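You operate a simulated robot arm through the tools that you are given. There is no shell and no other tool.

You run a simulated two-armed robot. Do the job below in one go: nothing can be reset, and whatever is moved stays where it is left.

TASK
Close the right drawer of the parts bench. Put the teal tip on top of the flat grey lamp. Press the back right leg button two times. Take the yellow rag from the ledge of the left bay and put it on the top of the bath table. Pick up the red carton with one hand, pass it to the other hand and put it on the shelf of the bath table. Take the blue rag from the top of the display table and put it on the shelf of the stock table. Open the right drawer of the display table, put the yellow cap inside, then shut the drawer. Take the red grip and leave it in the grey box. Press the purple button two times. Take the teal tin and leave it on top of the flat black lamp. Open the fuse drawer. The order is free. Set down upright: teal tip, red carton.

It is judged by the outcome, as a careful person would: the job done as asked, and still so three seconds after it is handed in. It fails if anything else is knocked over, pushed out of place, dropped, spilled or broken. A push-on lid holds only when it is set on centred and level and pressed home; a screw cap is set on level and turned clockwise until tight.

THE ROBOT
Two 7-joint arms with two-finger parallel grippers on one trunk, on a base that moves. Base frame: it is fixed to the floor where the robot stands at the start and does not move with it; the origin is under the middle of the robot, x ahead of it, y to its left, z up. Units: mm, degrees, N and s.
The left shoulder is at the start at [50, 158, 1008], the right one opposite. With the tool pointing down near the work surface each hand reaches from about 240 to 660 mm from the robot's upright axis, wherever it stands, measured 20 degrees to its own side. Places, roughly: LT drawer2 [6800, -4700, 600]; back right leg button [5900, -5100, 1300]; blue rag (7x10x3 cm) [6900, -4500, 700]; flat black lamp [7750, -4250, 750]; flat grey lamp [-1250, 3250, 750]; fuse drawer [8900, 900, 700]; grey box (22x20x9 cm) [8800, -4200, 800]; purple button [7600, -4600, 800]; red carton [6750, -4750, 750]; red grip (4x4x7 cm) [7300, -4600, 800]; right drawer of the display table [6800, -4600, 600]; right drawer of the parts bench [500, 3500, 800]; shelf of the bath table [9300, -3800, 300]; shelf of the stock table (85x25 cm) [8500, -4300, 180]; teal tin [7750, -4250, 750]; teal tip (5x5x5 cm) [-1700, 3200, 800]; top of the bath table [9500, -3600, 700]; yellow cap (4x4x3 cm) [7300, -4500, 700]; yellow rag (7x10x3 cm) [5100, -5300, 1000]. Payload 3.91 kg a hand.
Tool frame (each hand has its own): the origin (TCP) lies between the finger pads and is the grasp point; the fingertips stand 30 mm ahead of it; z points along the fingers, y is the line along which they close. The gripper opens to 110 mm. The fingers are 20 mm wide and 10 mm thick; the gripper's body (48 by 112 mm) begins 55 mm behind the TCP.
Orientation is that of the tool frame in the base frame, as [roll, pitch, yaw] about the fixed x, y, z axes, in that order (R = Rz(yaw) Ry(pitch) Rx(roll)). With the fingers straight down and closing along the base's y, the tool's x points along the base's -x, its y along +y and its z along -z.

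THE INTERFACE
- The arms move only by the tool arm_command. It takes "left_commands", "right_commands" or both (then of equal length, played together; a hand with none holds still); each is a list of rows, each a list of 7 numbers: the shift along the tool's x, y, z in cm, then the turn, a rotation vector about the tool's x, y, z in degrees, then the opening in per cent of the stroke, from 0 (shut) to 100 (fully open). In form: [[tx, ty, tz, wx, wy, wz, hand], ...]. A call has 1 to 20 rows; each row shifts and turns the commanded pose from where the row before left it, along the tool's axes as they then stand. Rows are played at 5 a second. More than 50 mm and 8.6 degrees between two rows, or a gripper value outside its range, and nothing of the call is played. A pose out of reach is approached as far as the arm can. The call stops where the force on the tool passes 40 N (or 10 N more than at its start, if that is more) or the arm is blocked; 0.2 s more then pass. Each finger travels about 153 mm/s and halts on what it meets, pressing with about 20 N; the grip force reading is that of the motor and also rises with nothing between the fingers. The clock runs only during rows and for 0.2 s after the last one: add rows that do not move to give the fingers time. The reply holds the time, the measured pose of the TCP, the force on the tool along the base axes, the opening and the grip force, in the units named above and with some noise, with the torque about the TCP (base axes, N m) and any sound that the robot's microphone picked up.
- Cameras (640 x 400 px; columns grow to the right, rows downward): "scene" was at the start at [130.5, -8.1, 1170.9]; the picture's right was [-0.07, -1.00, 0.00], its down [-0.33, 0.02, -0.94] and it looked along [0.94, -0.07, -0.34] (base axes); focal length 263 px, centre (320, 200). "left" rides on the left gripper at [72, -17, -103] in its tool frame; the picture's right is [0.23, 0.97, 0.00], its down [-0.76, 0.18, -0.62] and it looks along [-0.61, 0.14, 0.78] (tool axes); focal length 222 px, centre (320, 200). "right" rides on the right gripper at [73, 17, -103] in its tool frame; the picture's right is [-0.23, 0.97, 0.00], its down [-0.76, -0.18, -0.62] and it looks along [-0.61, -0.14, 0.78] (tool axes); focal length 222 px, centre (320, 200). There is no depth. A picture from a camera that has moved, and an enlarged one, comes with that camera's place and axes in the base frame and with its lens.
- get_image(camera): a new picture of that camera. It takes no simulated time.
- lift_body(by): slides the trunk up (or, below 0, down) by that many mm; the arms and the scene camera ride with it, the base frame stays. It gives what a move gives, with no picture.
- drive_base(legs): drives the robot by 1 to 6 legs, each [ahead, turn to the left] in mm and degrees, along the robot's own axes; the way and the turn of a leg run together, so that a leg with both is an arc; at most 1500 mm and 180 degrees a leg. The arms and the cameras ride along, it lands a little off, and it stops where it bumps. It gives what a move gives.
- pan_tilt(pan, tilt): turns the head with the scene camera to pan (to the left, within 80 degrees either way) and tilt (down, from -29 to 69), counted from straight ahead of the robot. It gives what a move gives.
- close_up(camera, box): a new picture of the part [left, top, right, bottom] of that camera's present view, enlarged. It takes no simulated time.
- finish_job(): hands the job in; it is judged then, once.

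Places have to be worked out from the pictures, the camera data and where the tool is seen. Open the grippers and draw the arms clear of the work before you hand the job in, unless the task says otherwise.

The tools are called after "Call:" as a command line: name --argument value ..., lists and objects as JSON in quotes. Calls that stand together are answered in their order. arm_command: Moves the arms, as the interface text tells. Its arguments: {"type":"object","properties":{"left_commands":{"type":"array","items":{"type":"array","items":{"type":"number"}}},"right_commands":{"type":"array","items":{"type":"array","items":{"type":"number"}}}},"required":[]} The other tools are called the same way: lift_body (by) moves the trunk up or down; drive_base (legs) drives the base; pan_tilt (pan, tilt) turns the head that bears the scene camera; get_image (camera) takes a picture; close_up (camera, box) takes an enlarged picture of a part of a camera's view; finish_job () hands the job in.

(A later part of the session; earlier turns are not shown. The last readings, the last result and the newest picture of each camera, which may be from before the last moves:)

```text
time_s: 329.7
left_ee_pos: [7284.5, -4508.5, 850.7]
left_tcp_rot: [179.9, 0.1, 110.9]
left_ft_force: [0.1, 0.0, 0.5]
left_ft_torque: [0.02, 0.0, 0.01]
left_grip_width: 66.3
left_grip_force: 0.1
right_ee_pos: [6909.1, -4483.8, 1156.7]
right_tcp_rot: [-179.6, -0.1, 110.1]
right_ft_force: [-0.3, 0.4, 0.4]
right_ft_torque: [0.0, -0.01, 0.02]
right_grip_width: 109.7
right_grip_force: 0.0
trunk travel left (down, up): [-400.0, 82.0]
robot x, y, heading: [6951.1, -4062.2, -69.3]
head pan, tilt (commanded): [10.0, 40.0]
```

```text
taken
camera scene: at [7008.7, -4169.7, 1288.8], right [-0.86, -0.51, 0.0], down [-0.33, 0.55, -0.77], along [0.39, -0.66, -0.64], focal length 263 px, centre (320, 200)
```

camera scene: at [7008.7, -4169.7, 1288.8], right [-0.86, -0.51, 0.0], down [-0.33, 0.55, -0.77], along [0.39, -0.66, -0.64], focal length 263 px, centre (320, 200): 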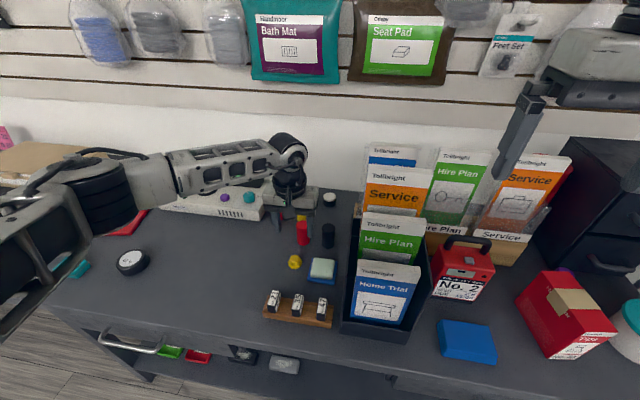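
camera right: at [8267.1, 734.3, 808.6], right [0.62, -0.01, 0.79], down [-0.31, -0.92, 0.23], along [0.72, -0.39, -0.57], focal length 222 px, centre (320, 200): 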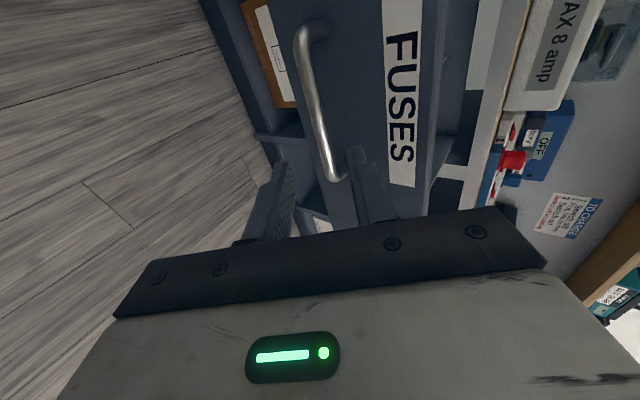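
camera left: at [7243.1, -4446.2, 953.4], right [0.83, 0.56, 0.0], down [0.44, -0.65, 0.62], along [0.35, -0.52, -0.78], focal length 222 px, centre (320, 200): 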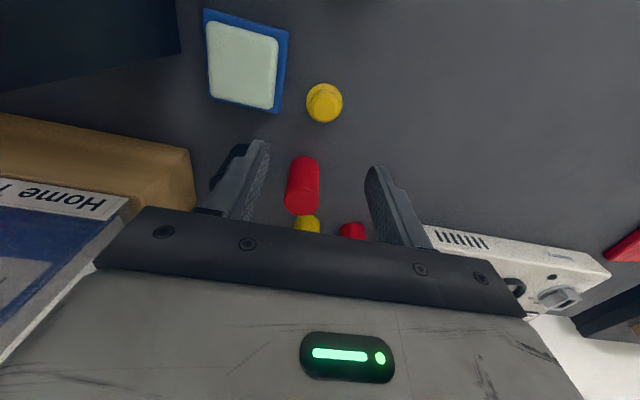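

The cap is ~12 mm nearer to me than the hand axis. Correcting and descending to z≈765 with a narrower opening.

Call:
arm_command --left_commands '[[1.2, 0, 2.8, 0, 0, 0, 46], [0, 0, 2.9, 0, 0, 0, 46], [0, 0, 2.8, 0, 0, 0, 46], [0, 0, 0, 0, 0, 0, 46]]'

Call:
get_image --camera "left"

Call:
close_up --camera "scene" --box '[220, 180, 380, 280]'

```text
time_s: 330.7
left_ee_pos: [7279.5, -4497.5, 765.4]
left_tcp_rot: [-179.9, 0.0, 110.8]
left_ft_force: [0.2, 0.3, -0.3]
left_ft_torque: [0.0, 0.0, 0.01]
left_grip_width: 50.7
left_grip_force: 0.0
right_ee_pos: [6908.3, -4482.5, 1156.2]
right_tcp_rot: [-179.5, -0.1, 110.0]
right_ft_force: [-0.3, -0.1, -0.6]
right_ft_torque: [-0.02, -0.01, -0.02]
right_grip_width: 110.1
right_grip_force: 0.1
trunk travel left (down, up): [-400.0, 82.0]
robot x, y, heading: [6954.3, -4058.8, -69.2]
head pan, tilt (commanded): [10.0, 40.0]
```

```text
taken
camera left: at [7238.4, -4434.8, 868.5], right [0.83, 0.56, 0.0], down [0.44, -0.65, 0.62], along [0.35, -0.52, -0.78], focal length 222 px, centre (320, 200)
```

left: 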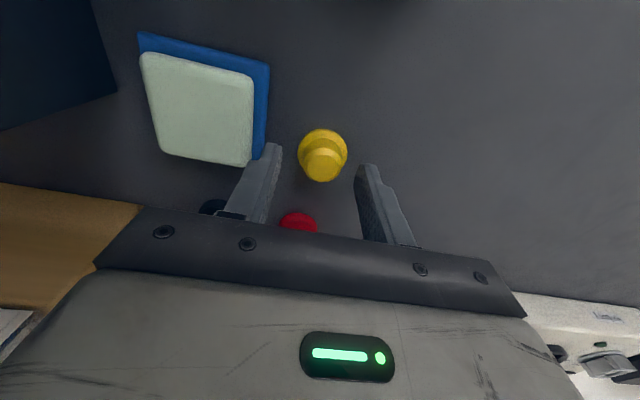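

```text
4.00 times, centred on (300, 230) of scene
camera zoom: at [7008.7, -4169.7, 1288.8], right [-0.86, -0.51, 0.0], down [-0.33, 0.55, -0.77], along [0.39, -0.66, -0.64], focal length 1054 px, centre (400, 80)
```

zoom: 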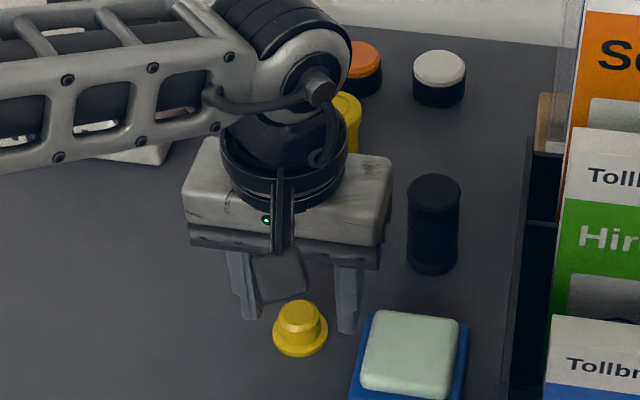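

Let me zoom the left camera to see the cap precisely before the final descent.

Call:
close_up --camera "left" --box '[240, 100, 400, 200]'

```text
4.00 times, centred on (320, 150) of left
camera zoom: at [7238.4, -4434.8, 868.5], right [0.83, 0.56, 0.0], down [0.44, -0.65, 0.62], along [0.35, -0.52, -0.78], focal length 888 px, centre (320, 400)
```

zoom: 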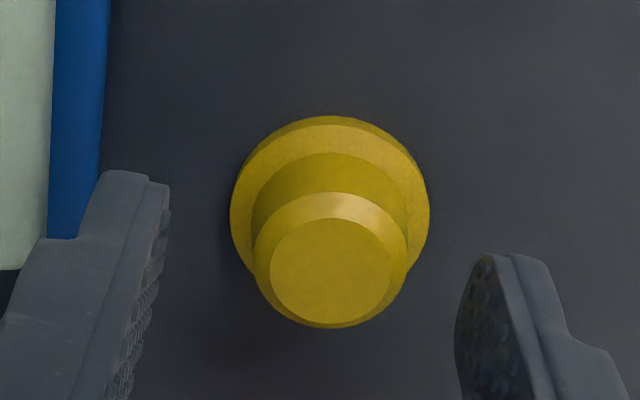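

The cap is ~10 mm further forward and 4 mm left of the hand axis; table top ≈691. Correcting, descending to z≈733 and closing on its knob.

Call:
arm_command --left_commands '[[-1.0, 0.4, 0, 0, 0, 0, 46], [0, 0, 1.6, 0, 0, 0, 46], [0, 0, 1.6, 0, 0, 0, 46], [0, 0, 0, 0, 0, 0, 46]]'

Call:
close_up --camera "left" --box '[240, 120, 400, 220]'

Call:
close_up --camera "scene" --box '[220, 200, 380, 300]'

```text
time_s: 331.4
left_ee_pos: [7287.1, -4505.2, 749.8]
left_tcp_rot: [-179.9, -0.2, 111.0]
left_ft_force: [-5.9, 17.1, 21.6]
left_ft_torque: [0.56, -0.48, 0.51]
left_grip_width: 51.4
left_grip_force: 0.4
right_ee_pos: [6909.1, -4481.6, 1156.7]
right_tcp_rot: [-179.6, -0.1, 110.1]
right_ft_force: [0.8, 0.2, -0.6]
right_ft_torque: [0.02, 0.01, 0.01]
right_grip_width: 110.2
right_grip_force: 0.1
trunk travel left (down, up): [-400.0, 82.0]
robot x, y, heading: [6955.0, -4055.1, -69.2]
head pan, tilt (commanded): [10.0, 40.0]
stopped in row 3 (left hand): the force on the tool passed its limit at 50 N (the readings are from after the stop); the commanded pose is now the measured one
```

```text
4.00 times, centred on (320, 170) of left
camera zoom: at [7245.2, -4443.8, 853.2], right [0.83, 0.56, 0.0], down [0.44, -0.65, 0.62], along [0.35, -0.51, -0.78], focal length 888 px, centre (320, 320)
```

zoom: 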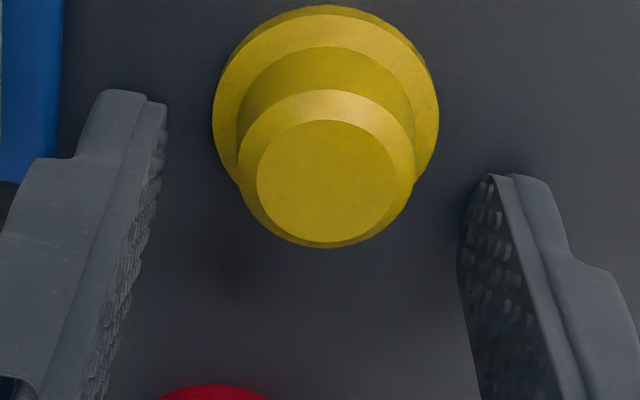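

```text
4.00 times, centred on (300, 250) of scene
camera zoom: at [7007.5, -4167.5, 1289.5], right [-0.86, -0.51, 0.0], down [-0.33, 0.55, -0.77], along [0.39, -0.66, -0.64], focal length 1054 px, centre (400, 0)
```

zoom: 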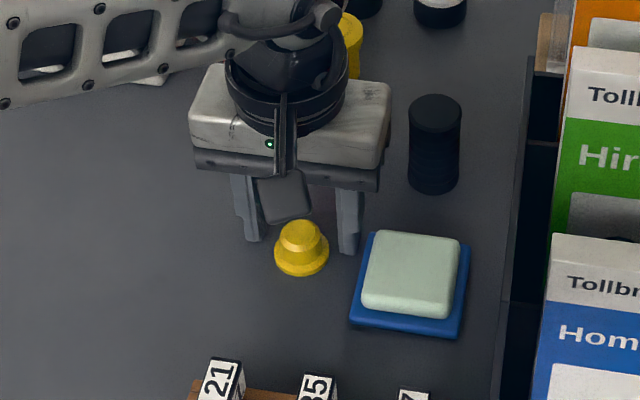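

The fingertips touched the table: its top is at z≈719, so the cap actually sits 16 mm nearer to me. I'll lift 12 mm, shift back over the cap, and check.

Call:
arm_command --left_commands '[[0, 0, -1.2, 0, 0, 0, 46], [1.6, -0.3, 0, 0, 0, 0, 46], [0, 0, 0, 0, 0, 0, 46]]'

Call:
close_up --camera "left" --box '[240, 120, 400, 220]'

Call:
close_up --camera "scene" --box '[220, 200, 380, 300]'

```text
time_s: 332.2
left_ee_pos: [7280.0, -4493.0, 758.7]
left_tcp_rot: [180.0, 0.0, 110.9]
left_ft_force: [-0.1, -0.8, -0.9]
left_ft_torque: [-0.02, 0.01, -0.01]
left_grip_width: 51.0
left_grip_force: 0.1
right_ee_pos: [6909.1, -4484.2, 1156.0]
right_tcp_rot: [-179.6, -0.1, 110.1]
right_ft_force: [-0.5, -0.9, -0.5]
right_ft_torque: [0.0, -0.01, 0.0]
right_grip_width: 110.0
right_grip_force: 0.0
trunk travel left (down, up): [-400.0, 82.0]
robot x, y, heading: [6955.9, -4059.6, -69.3]
head pan, tilt (commanded): [10.0, 40.0]
```

```text
4.00 times, centred on (320, 170) of left
camera zoom: at [7239.1, -4431.2, 861.9], right [0.83, 0.56, 0.0], down [0.44, -0.65, 0.62], along [0.35, -0.52, -0.78], focal length 888 px, centre (320, 320)
```

zoom: 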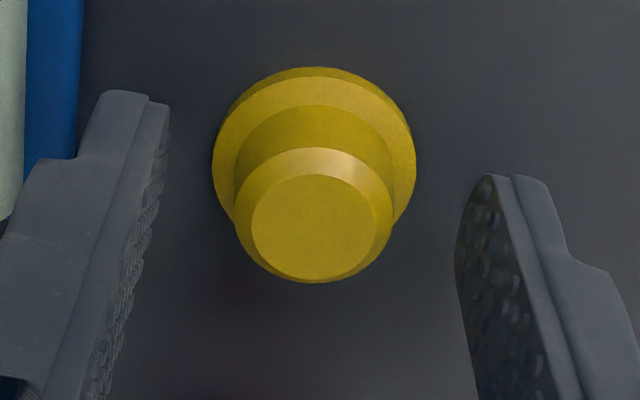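

```text
4.00 times, centred on (300, 250) of scene
camera zoom: at [7008.8, -4169.6, 1288.8], right [-0.86, -0.51, 0.0], down [-0.33, 0.55, -0.77], along [0.39, -0.66, -0.64], focal length 1054 px, centre (400, 0)
```

zoom: 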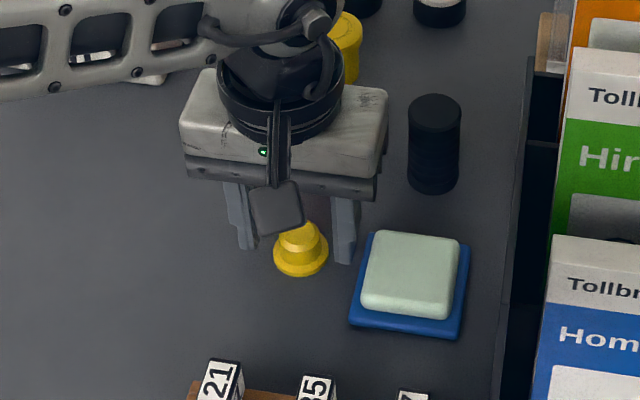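

Centred now (3 mm further back needed). Shifting 3 mm and closing on the knob.

Call:
arm_command --left_commands '[[0.3, -0.1, 0, 0, 0, 0, 46], [0, 0, 0, 0, 0, 0, 20], [0, 0, 0, 0, 0, 0, 0], [0, 0, 0, 0, 0, 0, 0], [0, 0, -0.5, 0, 0, 0, 0], [0, 0, -0.5, 0, 0, 0, 0], [0, 0, -0.5, 0, 0, 0, 0], [0, 0, 0, 0, 0, 0, 0]]'

Call:
get_image --camera "left"

Call:
close_up --camera "scene" --box '[220, 200, 380, 300]'

```text
time_s: 334.1
left_ee_pos: [7278.5, -4491.4, 773.6]
left_tcp_rot: [-179.9, 0.1, 110.9]
left_ft_force: [0.9, -0.1, 0.8]
left_ft_torque: [0.03, -0.02, 0.02]
left_grip_width: 22.8
left_grip_force: 19.8
right_ee_pos: [6909.2, -4482.2, 1155.9]
right_tcp_rot: [-179.6, -0.1, 110.1]
right_ft_force: [-0.2, 0.5, 0.2]
right_ft_torque: [0.0, -0.01, -0.01]
right_grip_width: 110.2
right_grip_force: 0.1
trunk travel left (down, up): [-400.0, 82.0]
robot x, y, heading: [6953.6, -4056.2, -69.5]
head pan, tilt (commanded): [10.0, 40.0]
```

```text
taken
camera left: at [7236.5, -4428.6, 876.3], right [0.83, 0.56, 0.0], down [0.44, -0.65, 0.62], along [0.35, -0.52, -0.78], focal length 222 px, centre (320, 200)
```

left: 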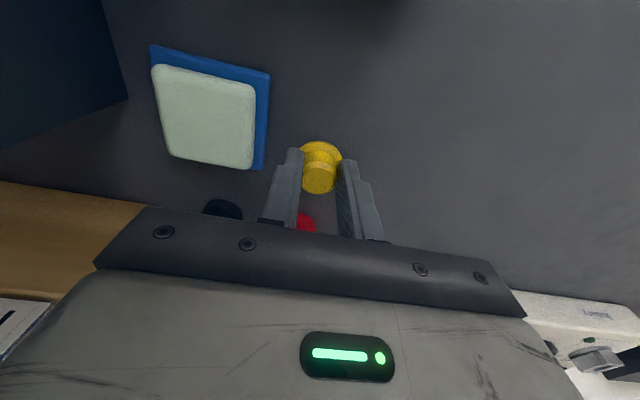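

```text
4.00 times, centred on (300, 250) of scene
camera zoom: at [7008.9, -4169.7, 1288.8], right [-0.86, -0.51, 0.0], down [-0.33, 0.55, -0.77], along [0.39, -0.66, -0.64], focal length 1054 px, centre (400, 0)
```

zoom: 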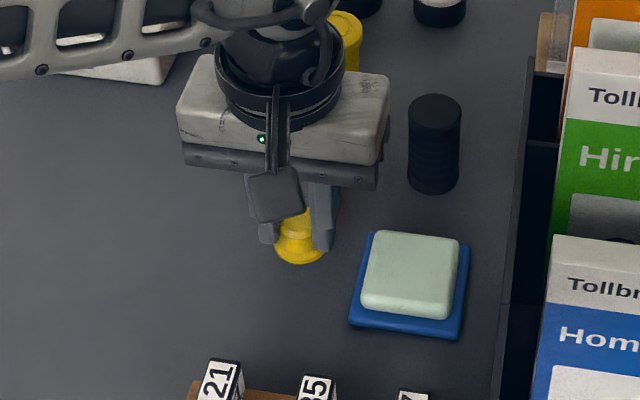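

Cap held. Lifting it up gently, clear of everything.

Call:
arm_command --left_commands '[[0, 0, -1.5, 0, 0, 0, 0], [0, 0, -2, 0, 0, 0, 0], [0, 0, -2.2, 0, 0, 0, 0], [0, 0, -2.2, 0, 0, 0, 0], [0, 0, -2.2, 0, 0, 0, 0], [0, 0, -2.2, 0, 0, 0, 0], [0, 0, -2.2, 0, 0, 0, 0], [0, 0, -2.2, 0, 0, 0, 0], [0, 0, -2.2, 0, 0, 0, 0], [0, 0, -2.2, 0, 0, 0, 0], [0, 0, -2.2, 0, 0, 0, 0], [0, 0, -2.2, 0, 0, 0, 0], [0, 0, -2.2, 0, 0, 0, 0], [0, 0, -2.2, 0, 0, 0, 0], [0, 0, -2.2, 0, 0, 0, 0], [0, 0, -2.2, 0, 0, 0, 0], [0, 0, -2.2, 0, 0, 0, 0], [0, 0, -2.2, 0, 0, 0, 0], [1.8, 0, 0, 0, 0, 0, 0], [1.8, 0, 0, 0, 0, 0, 0]]'

Call:
arm_command --left_commands '[[2, 0, 0, 0, 0, 0, 0], [2, 0, 0, 0, 0, 0, 0], [2, 0, 0, 0, 0, 0, 0], [2, 0, 0, 0, 0, 0, 0], [2, 0, 0, 0, 0, 0, 0], [2, 0, 0, 0, 0, 0, 0]]'

Call:
get_image --camera "left"

Call:
get_image --camera "scene"

```text
time_s: 338.2
left_ee_pos: [7263.0, -4457.7, 1163.3]
left_tcp_rot: [180.0, 0.0, 110.9]
left_ft_force: [-0.7, 0.3, -1.0]
left_ft_torque: [0.02, 0.05, 0.0]
left_grip_width: 22.7
left_grip_force: 20.1
right_ee_pos: [6909.8, -4484.5, 1155.4]
right_tcp_rot: [-179.5, -0.1, 110.0]
right_ft_force: [0.0, 0.0, 0.4]
right_ft_torque: [0.03, -0.02, 0.0]
right_grip_width: 109.8
right_grip_force: 0.1
trunk travel left (down, up): [-400.0, 82.0]
robot x, y, heading: [6950.4, -4055.1, -69.5]
head pan, tilt (commanded): [10.0, 40.0]
```

```text
time_s: 339.6
left_ee_pos: [7222.1, -4344.9, 1160.2]
left_tcp_rot: [180.0, 0.0, 111.0]
left_ft_force: [-0.5, -0.5, -1.0]
left_ft_torque: [-0.02, 0.03, 0.01]
left_grip_width: 23.0
left_grip_force: 19.9
right_ee_pos: [6909.5, -4483.7, 1156.2]
right_tcp_rot: [-179.6, -0.1, 110.1]
right_ft_force: [-0.3, -0.6, -0.1]
right_ft_torque: [0.01, 0.01, -0.01]
right_grip_width: 109.9
right_grip_force: 0.1
trunk travel left (down, up): [-400.0, 82.0]
robot x, y, heading: [6956.9, -4056.2, -69.3]
head pan, tilt (commanded): [10.0, 40.0]
```

```text
taken
camera left: at [7181.2, -4282.5, 1263.5], right [0.83, 0.56, 0.0], down [0.44, -0.65, 0.62], along [0.35, -0.52, -0.78], focal length 222 px, centre (320, 200)
```

left: 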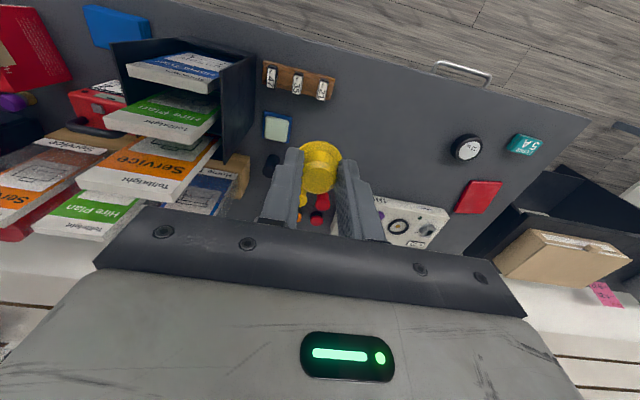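

```text
taken
camera scene: at [7008.8, -4169.5, 1288.8], right [-0.86, -0.51, 0.0], down [-0.33, 0.55, -0.77], along [0.39, -0.66, -0.64], focal length 263 px, centre (320, 200)
```

scene: 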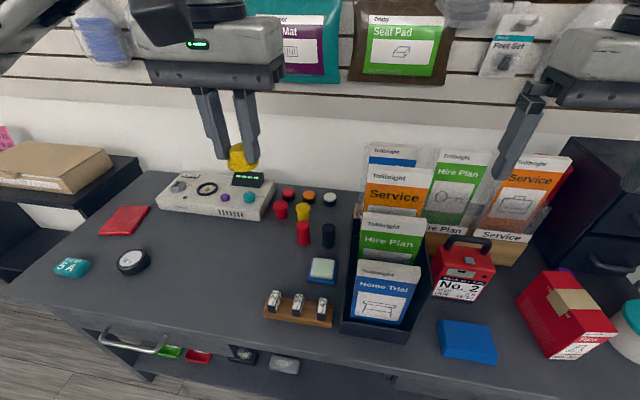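

The cap is held securely. Now I back off to the drawer station (handle ~620 mm ahead, 143 mm right) and lower the trunk.

Call:
drive_base --legs '[[0, 33], [-383, 0], [0, -33]]'

Call:
lift_body --by -197

Call:
pan_tilt --pan -10 --tilt 35

Call:
get_image --camera "scene"

Call:
get_image --camera "right"

```text
time_s: 345.2
left_ee_pos: [6912.1, -4119.9, 1161.8]
left_tcp_rot: [180.0, 0.0, 110.0]
left_ft_force: [-1.2, -0.2, -0.4]
left_ft_torque: [0.03, 0.0, 0.04]
left_grip_width: 22.8
left_grip_force: 19.4
right_ee_pos: [6599.4, -4251.7, 1155.0]
right_tcp_rot: [-179.7, -0.2, 109.1]
right_ft_force: [-0.9, 0.7, 0.8]
right_ft_torque: [0.02, -0.03, 0.01]
right_grip_width: 109.8
right_grip_force: 0.0
trunk travel left (down, up): [-400.0, 82.0]
robot x, y, heading: [6651.0, -3825.6, -70.4]
head pan, tilt (commanded): [10.0, 40.0]
```

```text
time_s: 347.4
left_ee_pos: [6913.7, -4118.4, 962.8]
left_tcp_rot: [180.0, 0.0, 109.9]
left_ft_force: [-0.2, -0.9, -0.4]
left_ft_torque: [0.03, 0.01, 0.03]
left_grip_width: 22.6
left_grip_force: 19.3
right_ee_pos: [6598.8, -4251.5, 958.7]
right_tcp_rot: [-179.6, -0.2, 109.1]
right_ft_force: [0.2, 0.6, -0.3]
right_ft_torque: [-0.01, -0.01, 0.02]
right_grip_width: 109.7
right_grip_force: 0.1
trunk travel left (down, up): [-203.0, 279.0]
robot x, y, heading: [6649.9, -3826.4, -70.4]
head pan, tilt (commanded): [10.0, 40.0]
```

```text
time_s: 348.2
left_ee_pos: [6913.2, -4119.2, 963.2]
left_tcp_rot: [-180.0, 0.1, 109.9]
left_ft_force: [0.0, -0.4, 0.4]
left_ft_torque: [-0.02, 0.02, 0.01]
left_grip_width: 22.4
left_grip_force: 20.0
right_ee_pos: [6597.8, -4251.1, 958.3]
right_tcp_rot: [-179.6, -0.1, 109.1]
right_ft_force: [0.0, 0.3, -0.6]
right_ft_torque: [-0.03, -0.02, -0.01]
right_grip_width: 110.0
right_grip_force: 0.0
trunk travel left (down, up): [-203.0, 279.0]
robot x, y, heading: [6648.0, -3828.9, -70.4]
head pan, tilt (commanded): [-10.0, 35.0]
```

```text
taken
camera scene: at [6676.0, -3952.7, 1099.3], right [-0.99, -0.17, 0.0], down [-0.1, 0.57, -0.82], along [0.14, -0.81, -0.57], focal length 263 px, centre (320, 200)
```

scene: 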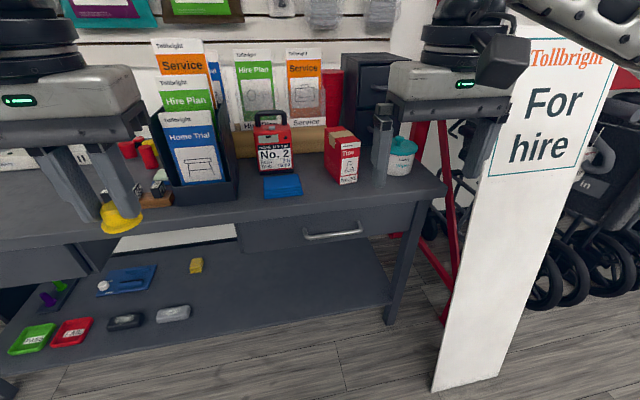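

```text
taken
camera right: at [6591.5, -4178.0, 1061.3], right [0.99, 0.1, -0.01], down [0.09, -0.78, 0.62], along [0.06, -0.62, -0.78], focal length 222 px, centre (320, 200)
```

right: 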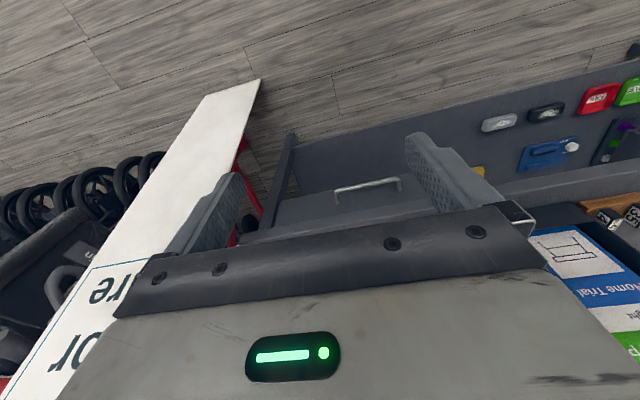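

The right drawer's handle triangulates to (6736, −4475, 619): 638 ahead, 134 right; geometry like the fuse drawer. I'll lower the trunk 15 mm more and tilt the right hand down-forward as before.

Call:
lift_body --by -15

Call:
arm_command --right_commands '[[-1.34, 0.3, 2.84, 0, -7.8, 0, 60], [-0.94, 0.3, 3.0, 0, -7.8, 0, 60], [-0.53, 0.3, 3.1, 0, -7.8, 0, 60], [-0.1, 0.3, 3.14, 0, -7.8, 0, 60], [0.33, 0.3, 3.12, 0, -7.8, 0, 60], [0.75, 0.3, 3.05, 0, -7.8, 0, 60], [1.15, 0.3, 2.92, 0, -7.8, 0, 60], [0, 0, 0, 0, 0, 0, 60]]'

Call:
get_image --camera "scene"

```text
time_s: 348.8
left_ee_pos: [6913.1, -4117.7, 947.9]
left_tcp_rot: [-180.0, 0.0, 110.0]
left_ft_force: [0.3, 0.3, -0.7]
left_ft_torque: [0.01, -0.04, 0.01]
left_grip_width: 22.4
left_grip_force: 19.8
right_ee_pos: [6599.5, -4251.6, 942.6]
right_tcp_rot: [-179.6, -0.1, 109.1]
right_ft_force: [-1.1, -0.3, 0.1]
right_ft_torque: [0.01, 0.01, 0.01]
right_grip_width: 110.0
right_grip_force: 0.2
trunk travel left (down, up): [-188.0, 294.0]
robot x, y, heading: [6646.8, -3826.5, -70.3]
head pan, tilt (commanded): [-10.0, 35.0]
```

```text
time_s: 350.6
left_ee_pos: [6913.2, -4118.8, 949.0]
left_tcp_rot: [-180.0, 0.0, 109.9]
left_ft_force: [0.5, 0.7, 0.2]
left_ft_torque: [0.0, 0.02, 0.03]
left_grip_width: 22.3
left_grip_force: 20.2
right_ee_pos: [6647.8, -4334.0, 742.3]
right_tcp_rot: [-179.3, 54.5, 109.6]
right_ft_force: [-1.1, 0.1, -0.1]
right_ft_torque: [0.04, 0.01, -0.01]
right_grip_width: 65.9
right_grip_force: 0.1
trunk travel left (down, up): [-188.0, 294.0]
robot x, y, heading: [6648.5, -3829.1, -70.4]
head pan, tilt (commanded): [-10.0, 35.0]
```

```text
taken
camera scene: at [6675.9, -3952.8, 1084.4], right [-0.99, -0.17, 0.0], down [-0.1, 0.57, -0.82], along [0.14, -0.81, -0.57], focal length 263 px, centre (320, 200)
```

scene: 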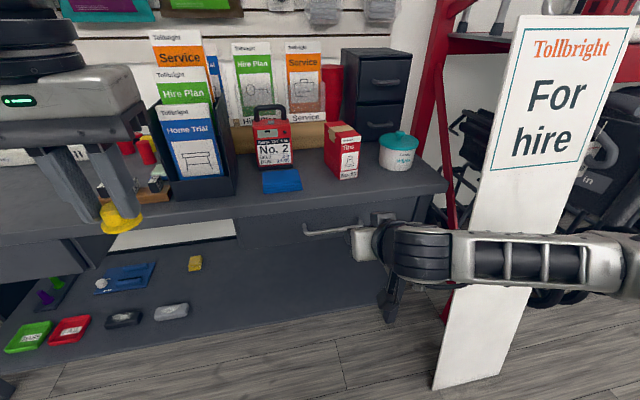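

Arm is in position, clear of the sign. Moving in front of the handle and rolling the hand 90°.

Call:
arm_command --right_commands '[[0.26, 1.13, 3.3, 0, 0, 0, 60], [0.26, 1.13, 3.3, 0, 0, 0, 60], [0.26, 1.13, 3.3, 0, 0, 0, 60], [0, 0, 0, 0, 0, 7.5, 60], [0, 0, 0, 0, 0, 7.5, 60], [0, 0, 0, 0, 0, 7.5, 60], [0, 0, 0, 0, 0, 7.5, 60], [0, 0, 0, 0, 0, 7.5, 60], [0, 0, 0, 0, 0, 7.5, 60], [0, 0, 0, 0, 0, 7.5, 40], [0, 0, 0, 0, 0, 7.5, 40], [0, 0, 0, 0, 0, 7.5, 40], [0, 0, 0, 0, 0, 7.5, 40], [0, 0, 0, 0, 0, 7.5, 28], [0, 0, 0, 0, 0, 7.5, 28], [0, 0, 0, 0, 0, 0, 28]]'

Call:
get_image --camera "right"

Call:
get_image --camera "scene"

```text
time_s: 354.0
left_ee_pos: [6913.2, -4118.5, 948.4]
left_tcp_rot: [-180.0, 0.0, 109.9]
left_ft_force: [0.0, 0.7, 0.0]
left_ft_torque: [-0.03, 0.01, -0.01]
left_grip_width: 22.4
left_grip_force: 19.7
right_ee_pos: [6703.5, -4395.3, 680.5]
right_tcp_rot: [125.7, 0.3, 18.9]
right_ft_force: [-0.3, -0.1, 0.5]
right_ft_torque: [0.0, -0.02, -0.01]
right_grip_width: 30.8
right_grip_force: 0.0
trunk travel left (down, up): [-188.0, 294.0]
robot x, y, heading: [6650.7, -3826.8, -70.3]
head pan, tilt (commanded): [-10.0, 35.0]
```

```text
taken
camera right: at [6748.8, -4300.6, 752.4], right [-0.03, -0.61, 0.79], down [-0.92, 0.33, 0.22], along [-0.4, -0.72, -0.57], focal length 222 px, centre (320, 200)
```

right: 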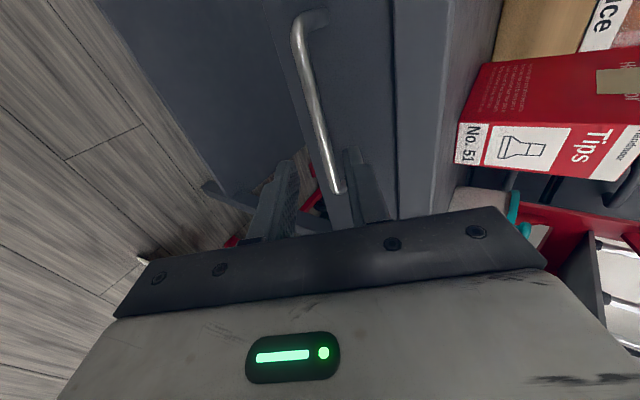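

```text
taken
camera scene: at [6675.9, -3952.7, 1084.4], right [-0.99, -0.17, 0.0], down [-0.1, 0.57, -0.82], along [0.14, -0.81, -0.57], focal length 263 px, centre (320, 200)
```

scene: 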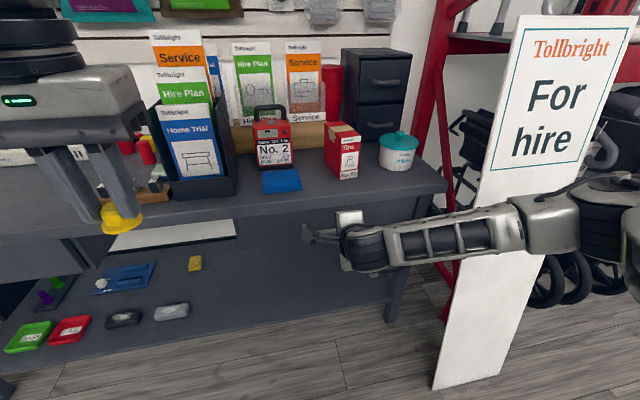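

The bar is again ~105 mm ahead and centred. Advancing to straddle and grip it.

Call:
arm_command --right_commands '[[0.15, 0, 2.2, 0, 0, 0, 28], [0.15, 0, 2.2, 0, 0, 0, 28], [0.15, 0, 2.2, 0, 0, 0, 28], [0, 0, 2.1, 0, 0, 0, 28], [0, 0, 0, 0, 0, 0, 28], [0, 0, 0, 0, 0, 0, 0], [0, 0, 0, 0, 0, 0, 0], [0, 0, 0, 0, 0, 0, 0]]'

Call:
get_image --camera "right"

```text
time_s: 355.8
left_ee_pos: [6913.0, -4117.9, 948.9]
left_tcp_rot: [-179.9, 0.2, 109.8]
left_ft_force: [0.3, 0.4, 0.0]
left_ft_torque: [-0.04, 0.01, 0.01]
left_grip_width: 22.2
left_grip_force: 19.8
right_ee_pos: [6730.2, -4459.9, 630.1]
right_tcp_rot: [125.2, 0.5, 19.0]
right_ft_force: [-0.6, -3.0, 11.1]
right_ft_torque: [-0.34, 0.66, 0.73]
right_grip_width: 11.4
right_grip_force: 45.1
trunk travel left (down, up): [-188.0, 294.0]
robot x, y, heading: [6651.8, -3824.8, -70.0]
head pan, tilt (commanded): [-10.0, 35.0]
```

```text
taken
camera right: at [6775.6, -4365.4, 702.2], right [-0.02, -0.6, 0.8], down [-0.92, 0.33, 0.22], along [-0.4, -0.73, -0.56], focal length 222 px, centre (320, 200)
```

right: 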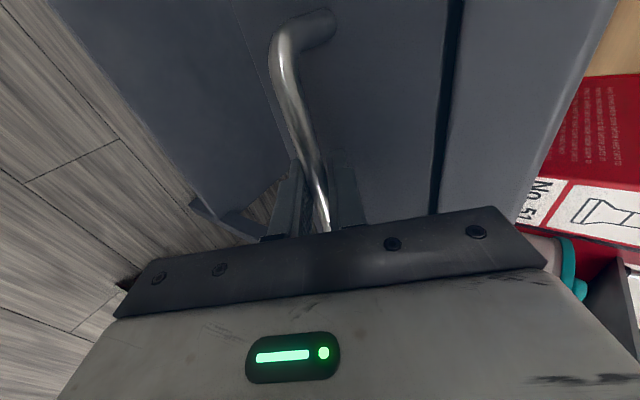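

Handle gripped. Pulling the drawer by backing the base straight up.

Call:
drive_base --legs '[[-80, 0]]'

Call:
get_image --camera "scene"

```text
time_s: 356.9
left_ee_pos: [6886.4, -4042.7, 951.2]
left_tcp_rot: [180.0, 0.1, 110.1]
left_ft_force: [0.9, 0.0, -1.1]
left_ft_torque: [0.0, -0.02, 0.0]
left_grip_width: 22.0
left_grip_force: 20.5
right_ee_pos: [6702.9, -4386.4, 630.9]
right_tcp_rot: [125.2, 0.6, 18.8]
right_ft_force: [-20.1, -5.6, 18.9]
right_ft_torque: [-0.19, 0.39, 0.84]
right_grip_width: 11.9
right_grip_force: 45.3
trunk travel left (down, up): [-188.0, 294.0]
robot x, y, heading: [6623.4, -3754.9, -70.1]
head pan, tilt (commanded): [-10.0, 35.0]
```

```text
taken
camera scene: at [6648.3, -3876.9, 1084.7], right [-0.98, -0.17, 0.0], down [-0.1, 0.56, -0.82], along [0.14, -0.81, -0.57], focal length 263 px, centre (320, 200)
```

scene: 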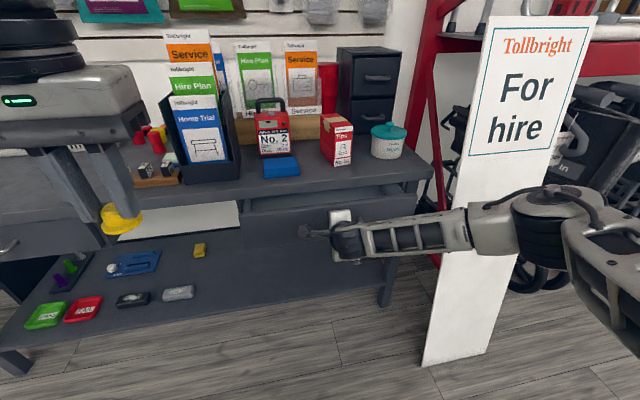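

The drawer follows. Another 100 mm back.

Call:
drive_base --legs '[[-100, 0]]'

Call:
get_image --camera "scene"

```text
time_s: 358.0
left_ee_pos: [6852.2, -3950.0, 949.9]
left_tcp_rot: [-179.9, 0.2, 109.9]
left_ft_force: [-0.5, 0.5, 0.6]
left_ft_torque: [0.01, 0.02, 0.02]
left_grip_width: 22.0
left_grip_force: 19.6
right_ee_pos: [6665.2, -4290.8, 629.8]
right_tcp_rot: [125.4, 0.7, 18.6]
right_ft_force: [-3.0, 1.0, 9.9]
right_ft_torque: [-0.07, 0.2, 1.19]
right_grip_width: 11.6
right_grip_force: 44.8
trunk travel left (down, up): [-188.0, 294.0]
robot x, y, heading: [6591.6, -3656.4, -70.3]
head pan, tilt (commanded): [-10.0, 35.0]
```

```text
taken
camera scene: at [6614.6, -3783.0, 1084.6], right [-0.99, -0.17, 0.0], down [-0.1, 0.56, -0.82], along [0.14, -0.81, -0.57], focal length 263 px, centre (320, 200)
```

scene: 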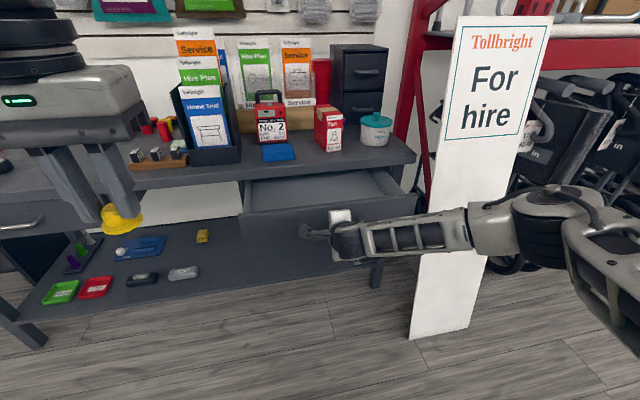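

Open ~180 mm; a further 70 mm gives comfortable room.

Call:
drive_base --legs '[[-70, 0]]'

Call:
pan_tilt --pan -5 --tilt 45

Call:
get_image --camera "scene"

Call:
get_image --camera "left"

```text
time_s: 359.0
left_ee_pos: [6827.8, -3883.0, 949.3]
left_tcp_rot: [-180.0, 0.1, 109.9]
left_ft_force: [-0.6, 0.3, -0.1]
left_ft_torque: [0.01, 0.01, -0.02]
left_grip_width: 21.8
left_grip_force: 19.9
right_ee_pos: [6640.9, -4227.9, 628.7]
right_tcp_rot: [125.3, 0.7, 18.5]
right_ft_force: [-11.1, -1.3, 7.0]
right_ft_torque: [-0.12, 0.34, 1.03]
right_grip_width: 11.8
right_grip_force: 44.9
trunk travel left (down, up): [-188.0, 294.0]
robot x, y, heading: [6562.1, -3590.6, -70.4]
head pan, tilt (commanded): [-10.0, 35.0]
```

```text
time_s: 359.8
left_ee_pos: [6828.6, -3884.7, 948.8]
left_tcp_rot: [179.9, 0.0, 109.9]
left_ft_force: [-1.1, 0.6, 0.0]
left_ft_torque: [0.02, -0.02, 0.0]
left_grip_width: 22.1
left_grip_force: 19.7
right_ee_pos: [6641.1, -4228.0, 629.9]
right_tcp_rot: [125.3, 0.7, 18.5]
right_ft_force: [-1.1, 0.2, 3.0]
right_ft_torque: [-0.22, 0.61, 0.83]
right_grip_width: 11.8
right_grip_force: 44.9
trunk travel left (down, up): [-188.0, 294.0]
robot x, y, heading: [6564.4, -3593.7, -70.1]
head pan, tilt (commanded): [-5.0, 45.0]
```

```text
taken
camera scene: at [6596.8, -3709.2, 1069.6], right [-0.97, -0.25, 0.0], down [-0.18, 0.68, -0.71], along [0.18, -0.68, -0.71], focal length 263 px, centre (320, 200)
```

scene: 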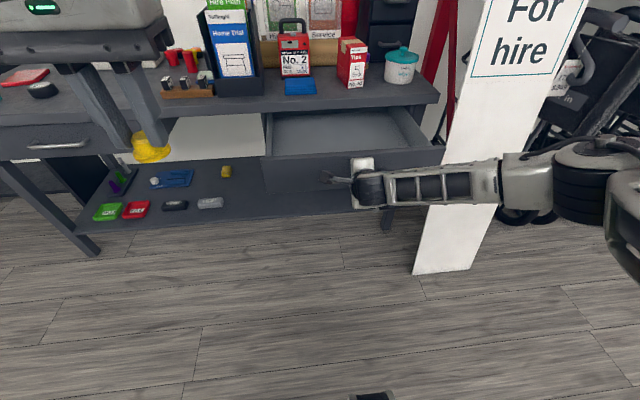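

```text
taken
camera left: at [6788.6, -3820.8, 1051.6], right [0.84, 0.55, 0.0], down [0.43, -0.66, 0.62], along [0.34, -0.52, -0.78], focal length 222 px, centre (320, 200)
```

left: 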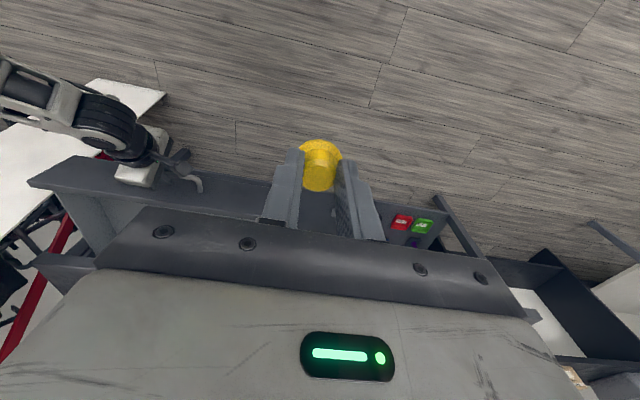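

The drawer is open ~250 mm. I'll release the handle with the right hand, withdraw, and return that arm to neutral.

Call:
arm_command --right_commands '[[0, 0, 0, 0, 0, 0, 32], [0, 0, 0, 0, 0, 0, 32], [0, 0, -1.5, 0, 0, 0, 32], [0, 0, -2, 0, 0, 0, 32], [0, 0, -2, 0, 0, 0, 32], [0, 0, -2, 0, 0, 0, 32], [0, 0, -2, 0, 0, 0, 32]]'

Call:
get_image --camera "right"

```text
time_s: 361.4
left_ee_pos: [6827.4, -3883.1, 948.1]
left_tcp_rot: [179.9, -0.1, 109.9]
left_ft_force: [0.6, 0.0, -0.1]
left_ft_torque: [-0.01, 0.0, -0.01]
left_grip_width: 22.2
left_grip_force: 19.6
right_ee_pos: [6617.0, -4154.5, 683.5]
right_tcp_rot: [125.3, 0.8, 18.5]
right_ft_force: [0.3, 0.2, -1.1]
right_ft_torque: [0.0, 0.02, -0.01]
right_grip_width: 35.2
right_grip_force: 0.1
trunk travel left (down, up): [-188.0, 294.0]
robot x, y, heading: [6565.8, -3595.1, -70.2]
head pan, tilt (commanded): [-5.0, 45.0]
```

```text
taken
camera right: at [6662.8, -4059.6, 756.0], right [-0.03, -0.6, 0.8], down [-0.91, 0.34, 0.23], along [-0.41, -0.72, -0.56], focal length 222 px, centre (320, 200)
```

right: 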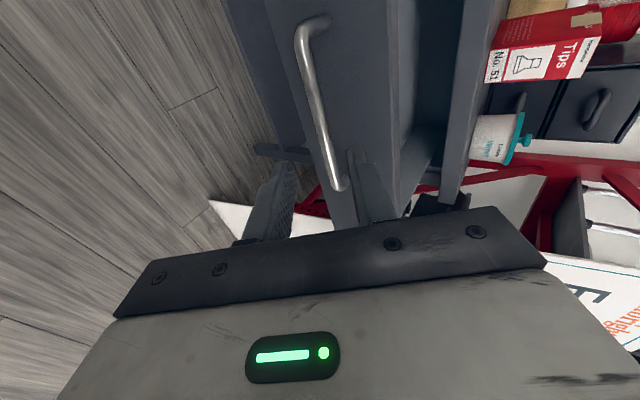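

Released. Returning the right arm to its neutral pose.

Call:
arm_command --right_commands '[[0, 0, 0, 0, 0, -7.5, 60], [0, 0, 0, 0, 0, -7.5, 60], [0, 0, 0, 0, 0, -7.5, 60], [0, 0, 0, 0, 0, -7.5, 60], [0, 0, 0, 0, 0, -7.5, 60], [0, 0, 0, 0, 0, -7.5, 60], [0, 0, 0, 0, 0, -7.5, 60], [0, 0, 0, 0, 0, -7.5, 60], [0, 0, 0, 0, 0, -7.5, 60], [0, 0, 0, 0, 0, -7.5, 60], [0, 0, 0, 0, 0, -7.5, 60], [0, 0, 0, 0, 0, -7.5, 60], [-1.64, -0.69, -4.08, 0, 7.8, 0, 60], [-1.07, -0.69, -4.26, 0, 7.8, 0, 60], [-0.48, -0.69, -4.37, 0, 7.8, 0, 60], [0.12, -0.69, -4.39, 0, 7.8, 0, 60], [0.71, -0.69, -4.34, 0, 7.8, 0, 60], [1.29, -0.69, -4.2, 0, 7.8, 0, 60], [1.85, -0.69, -3.98, 0, 7.8, 0, 60]]'

Call:
drive_base --legs '[[230, 0], [0, -35]]'

Call:
pan_tilt --pan 15 --tilt 45

Call:
get_image --camera "scene"

Call:
get_image --camera "left"

```text
time_s: 365.4
left_ee_pos: [6828.8, -3884.1, 948.7]
left_tcp_rot: [180.0, 0.0, 109.9]
left_ft_force: [0.2, -0.2, 0.0]
left_ft_torque: [0.03, -0.01, -0.02]
left_grip_width: 21.7
left_grip_force: 19.8
right_ee_pos: [6519.1, -4007.0, 945.0]
right_tcp_rot: [-179.2, 0.1, 108.6]
right_ft_force: [-0.6, -0.3, -0.5]
right_ft_torque: [0.0, 0.0, 0.03]
right_grip_width: 66.1
right_grip_force: 0.0
trunk travel left (down, up): [-188.0, 294.0]
robot x, y, heading: [6564.9, -3592.4, -70.3]
head pan, tilt (commanded): [-5.0, 45.0]
```

```text
time_s: 368.8
left_ee_pos: [6693.6, -4202.7, 949.1]
left_tcp_rot: [180.0, 0.0, 75.1]
left_ft_force: [0.0, 0.0, -0.2]
left_ft_torque: [0.0, 0.06, 0.02]
left_grip_width: 21.6
left_grip_force: 20.1
right_ee_pos: [6368.3, -4128.2, 944.7]
right_tcp_rot: [-179.2, 0.1, 73.6]
right_ft_force: [-0.1, -1.4, -0.6]
right_ft_torque: [0.01, -0.01, -0.05]
right_grip_width: 65.9
right_grip_force: 0.1
trunk travel left (down, up): [-188.0, 294.0]
robot x, y, heading: [6646.4, -3811.1, -105.4]
head pan, tilt (commanded): [-5.0, 45.0]
```

```text
time_s: 369.6
left_ee_pos: [6693.4, -4201.6, 949.0]
left_tcp_rot: [180.0, 0.0, 75.1]
left_ft_force: [-0.3, 0.4, -1.0]
left_ft_torque: [-0.02, 0.02, -0.01]
left_grip_width: 21.7
left_grip_force: 19.7
right_ee_pos: [6368.7, -4127.7, 945.6]
right_tcp_rot: [-179.2, 0.1, 73.6]
right_ft_force: [0.1, 0.2, -0.1]
right_ft_torque: [0.02, 0.04, -0.02]
right_grip_width: 66.0
right_grip_force: 0.1
trunk travel left (down, up): [-188.0, 294.0]
robot x, y, heading: [6642.3, -3810.4, -105.3]
head pan, tilt (commanded): [15.0, 45.0]
```

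```text
taken
camera scene: at [6631.7, -3933.3, 1069.5], right [-1.0, 0.0, 0.0], down [0.0, 0.71, -0.71], along [0.0, -0.71, -0.71], focal length 263 px, centre (320, 200)
```

scene: 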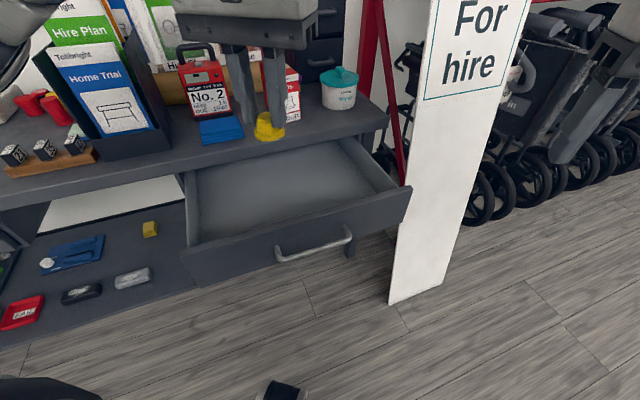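

```text
taken
camera left: at [6697.2, -4127.4, 1051.5], right [1.0, -0.03, 0.0], down [-0.02, -0.78, 0.62], along [-0.02, -0.62, -0.78], focal length 222 px, centre (320, 200)
```

left: 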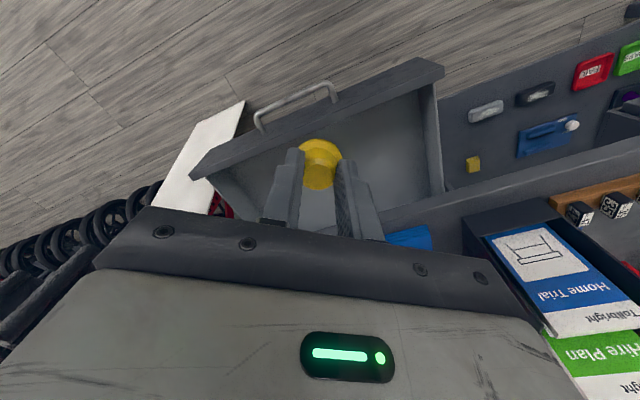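

The open drawer lies in front of the left hand now. I'll bring the cap over the middle of the opening and lower it part-way.

Call:
arm_command --left_commands '[[-3.3, 1.4, 0, 0, 0, 0, 0], [-3.3, 1.4, 0, 0, 0, 0, 0], [-3.3, 1.4, 0, 0, 0, 0, 0], [-3.3, 1.4, 0, 0, 0, 0, 0], [-3.3, 1.4, 0, 0, 0, 0, 0], [0, 0, 3.5, 0, 0, 0, 0], [0, 0, 3.5, 0, 0, 0, 0], [0, 0, 3.5, 0, 0, 0, 0], [0, 0, 3.5, 0, 0, 0, 0], [0, 0, 3.5, 0, 0, 0, 0], [0, 0, 3.5, 0, 0, 0, 0], [0, 0, 0, 0, 0, 0, 0]]'

Call:
get_image --camera "scene"

Call:
get_image --camera "left"

```text
time_s: 372.2
left_ee_pos: [6720.5, -4381.5, 739.8]
left_tcp_rot: [-179.9, 0.1, 75.1]
left_ft_force: [0.3, 0.1, -0.3]
left_ft_torque: [0.03, 0.0, 0.0]
left_grip_width: 23.0
left_grip_force: 20.0
right_ee_pos: [6367.9, -4129.1, 944.4]
right_tcp_rot: [-179.1, 0.1, 73.6]
right_ft_force: [0.2, -0.1, 0.1]
right_ft_torque: [0.0, 0.0, -0.02]
right_grip_width: 66.0
right_grip_force: 0.0
trunk travel left (down, up): [-188.0, 294.0]
robot x, y, heading: [6645.9, -3814.9, -105.5]
head pan, tilt (commanded): [15.0, 45.0]
```

```text
taken
camera scene: at [6631.7, -3933.4, 1069.5], right [-1.0, 0.0, 0.0], down [0.0, 0.71, -0.71], along [0.0, -0.71, -0.71], focal length 263 px, centre (320, 200)
```

scene: 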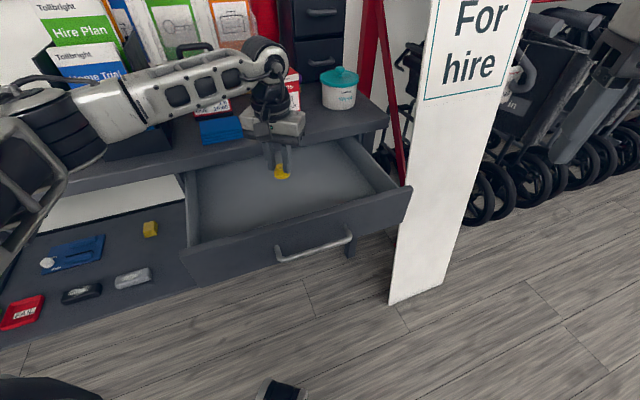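

```text
taken
camera left: at [6722.7, -4306.6, 842.2], right [1.0, -0.03, 0.0], down [-0.02, -0.78, 0.62], along [-0.02, -0.62, -0.78], focal length 222 px, centre (320, 200)
```

left: 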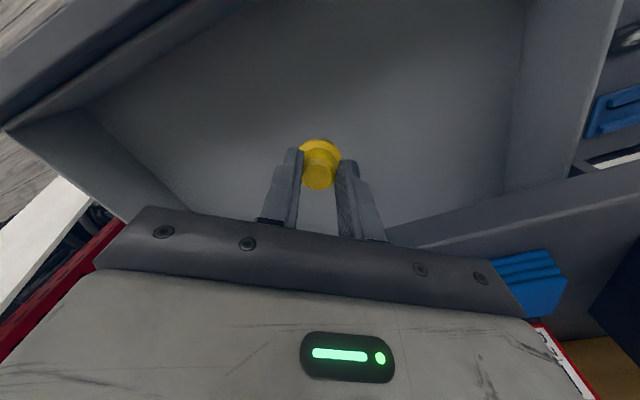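

The cap is over the drawer floor. Lowering further, carefully.

Call:
arm_command --left_commands '[[0.3, 0, 2.2, 0, 0, 0, 0], [0.3, 0, 2.2, 0, 0, 0, 0], [0.3, 0, 2.2, 0, 0, 0, 0], [0, 0, 2.0, 0, 0, 0, 0], [0, 0, 0, 0, 0, 0, 0]]'

Call:
close_up --camera "scene" --box '[170, 60, 430, 260]'

Call:
get_image --camera "left"

```text
time_s: 373.4
left_ee_pos: [6720.6, -4371.6, 652.2]
left_tcp_rot: [-179.9, 0.0, 75.2]
left_ft_force: [0.2, 0.5, -0.4]
left_ft_torque: [0.01, 0.0, 0.01]
left_grip_width: 23.1
left_grip_force: 20.1
right_ee_pos: [6368.1, -4127.7, 946.1]
right_tcp_rot: [-179.2, 0.1, 73.6]
right_ft_force: [-0.3, 0.7, -0.6]
right_ft_torque: [-0.04, 0.0, 0.0]
right_grip_width: 65.6
right_grip_force: 0.1
trunk travel left (down, up): [-188.0, 294.0]
robot x, y, heading: [6646.2, -3811.7, -105.0]
head pan, tilt (commanded): [15.0, 45.0]
```

```text
2.00 times, centred on (300, 160) of scene
camera zoom: at [6631.7, -3933.4, 1069.5], right [-1.0, 0.0, 0.0], down [0.0, 0.71, -0.71], along [0.0, -0.71, -0.71], focal length 527 px, centre (360, 280)
```

zoom: 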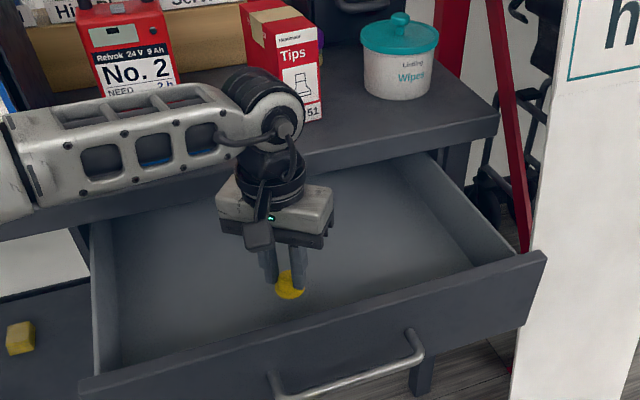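

```text
taken
camera left: at [6723.3, -4297.1, 755.5], right [1.0, -0.03, 0.0], down [-0.02, -0.78, 0.62], along [-0.02, -0.62, -0.78], focal length 222 px, centre (320, 200)
```

left: 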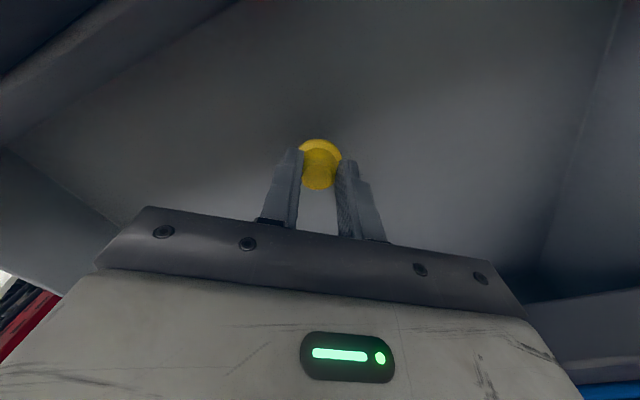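

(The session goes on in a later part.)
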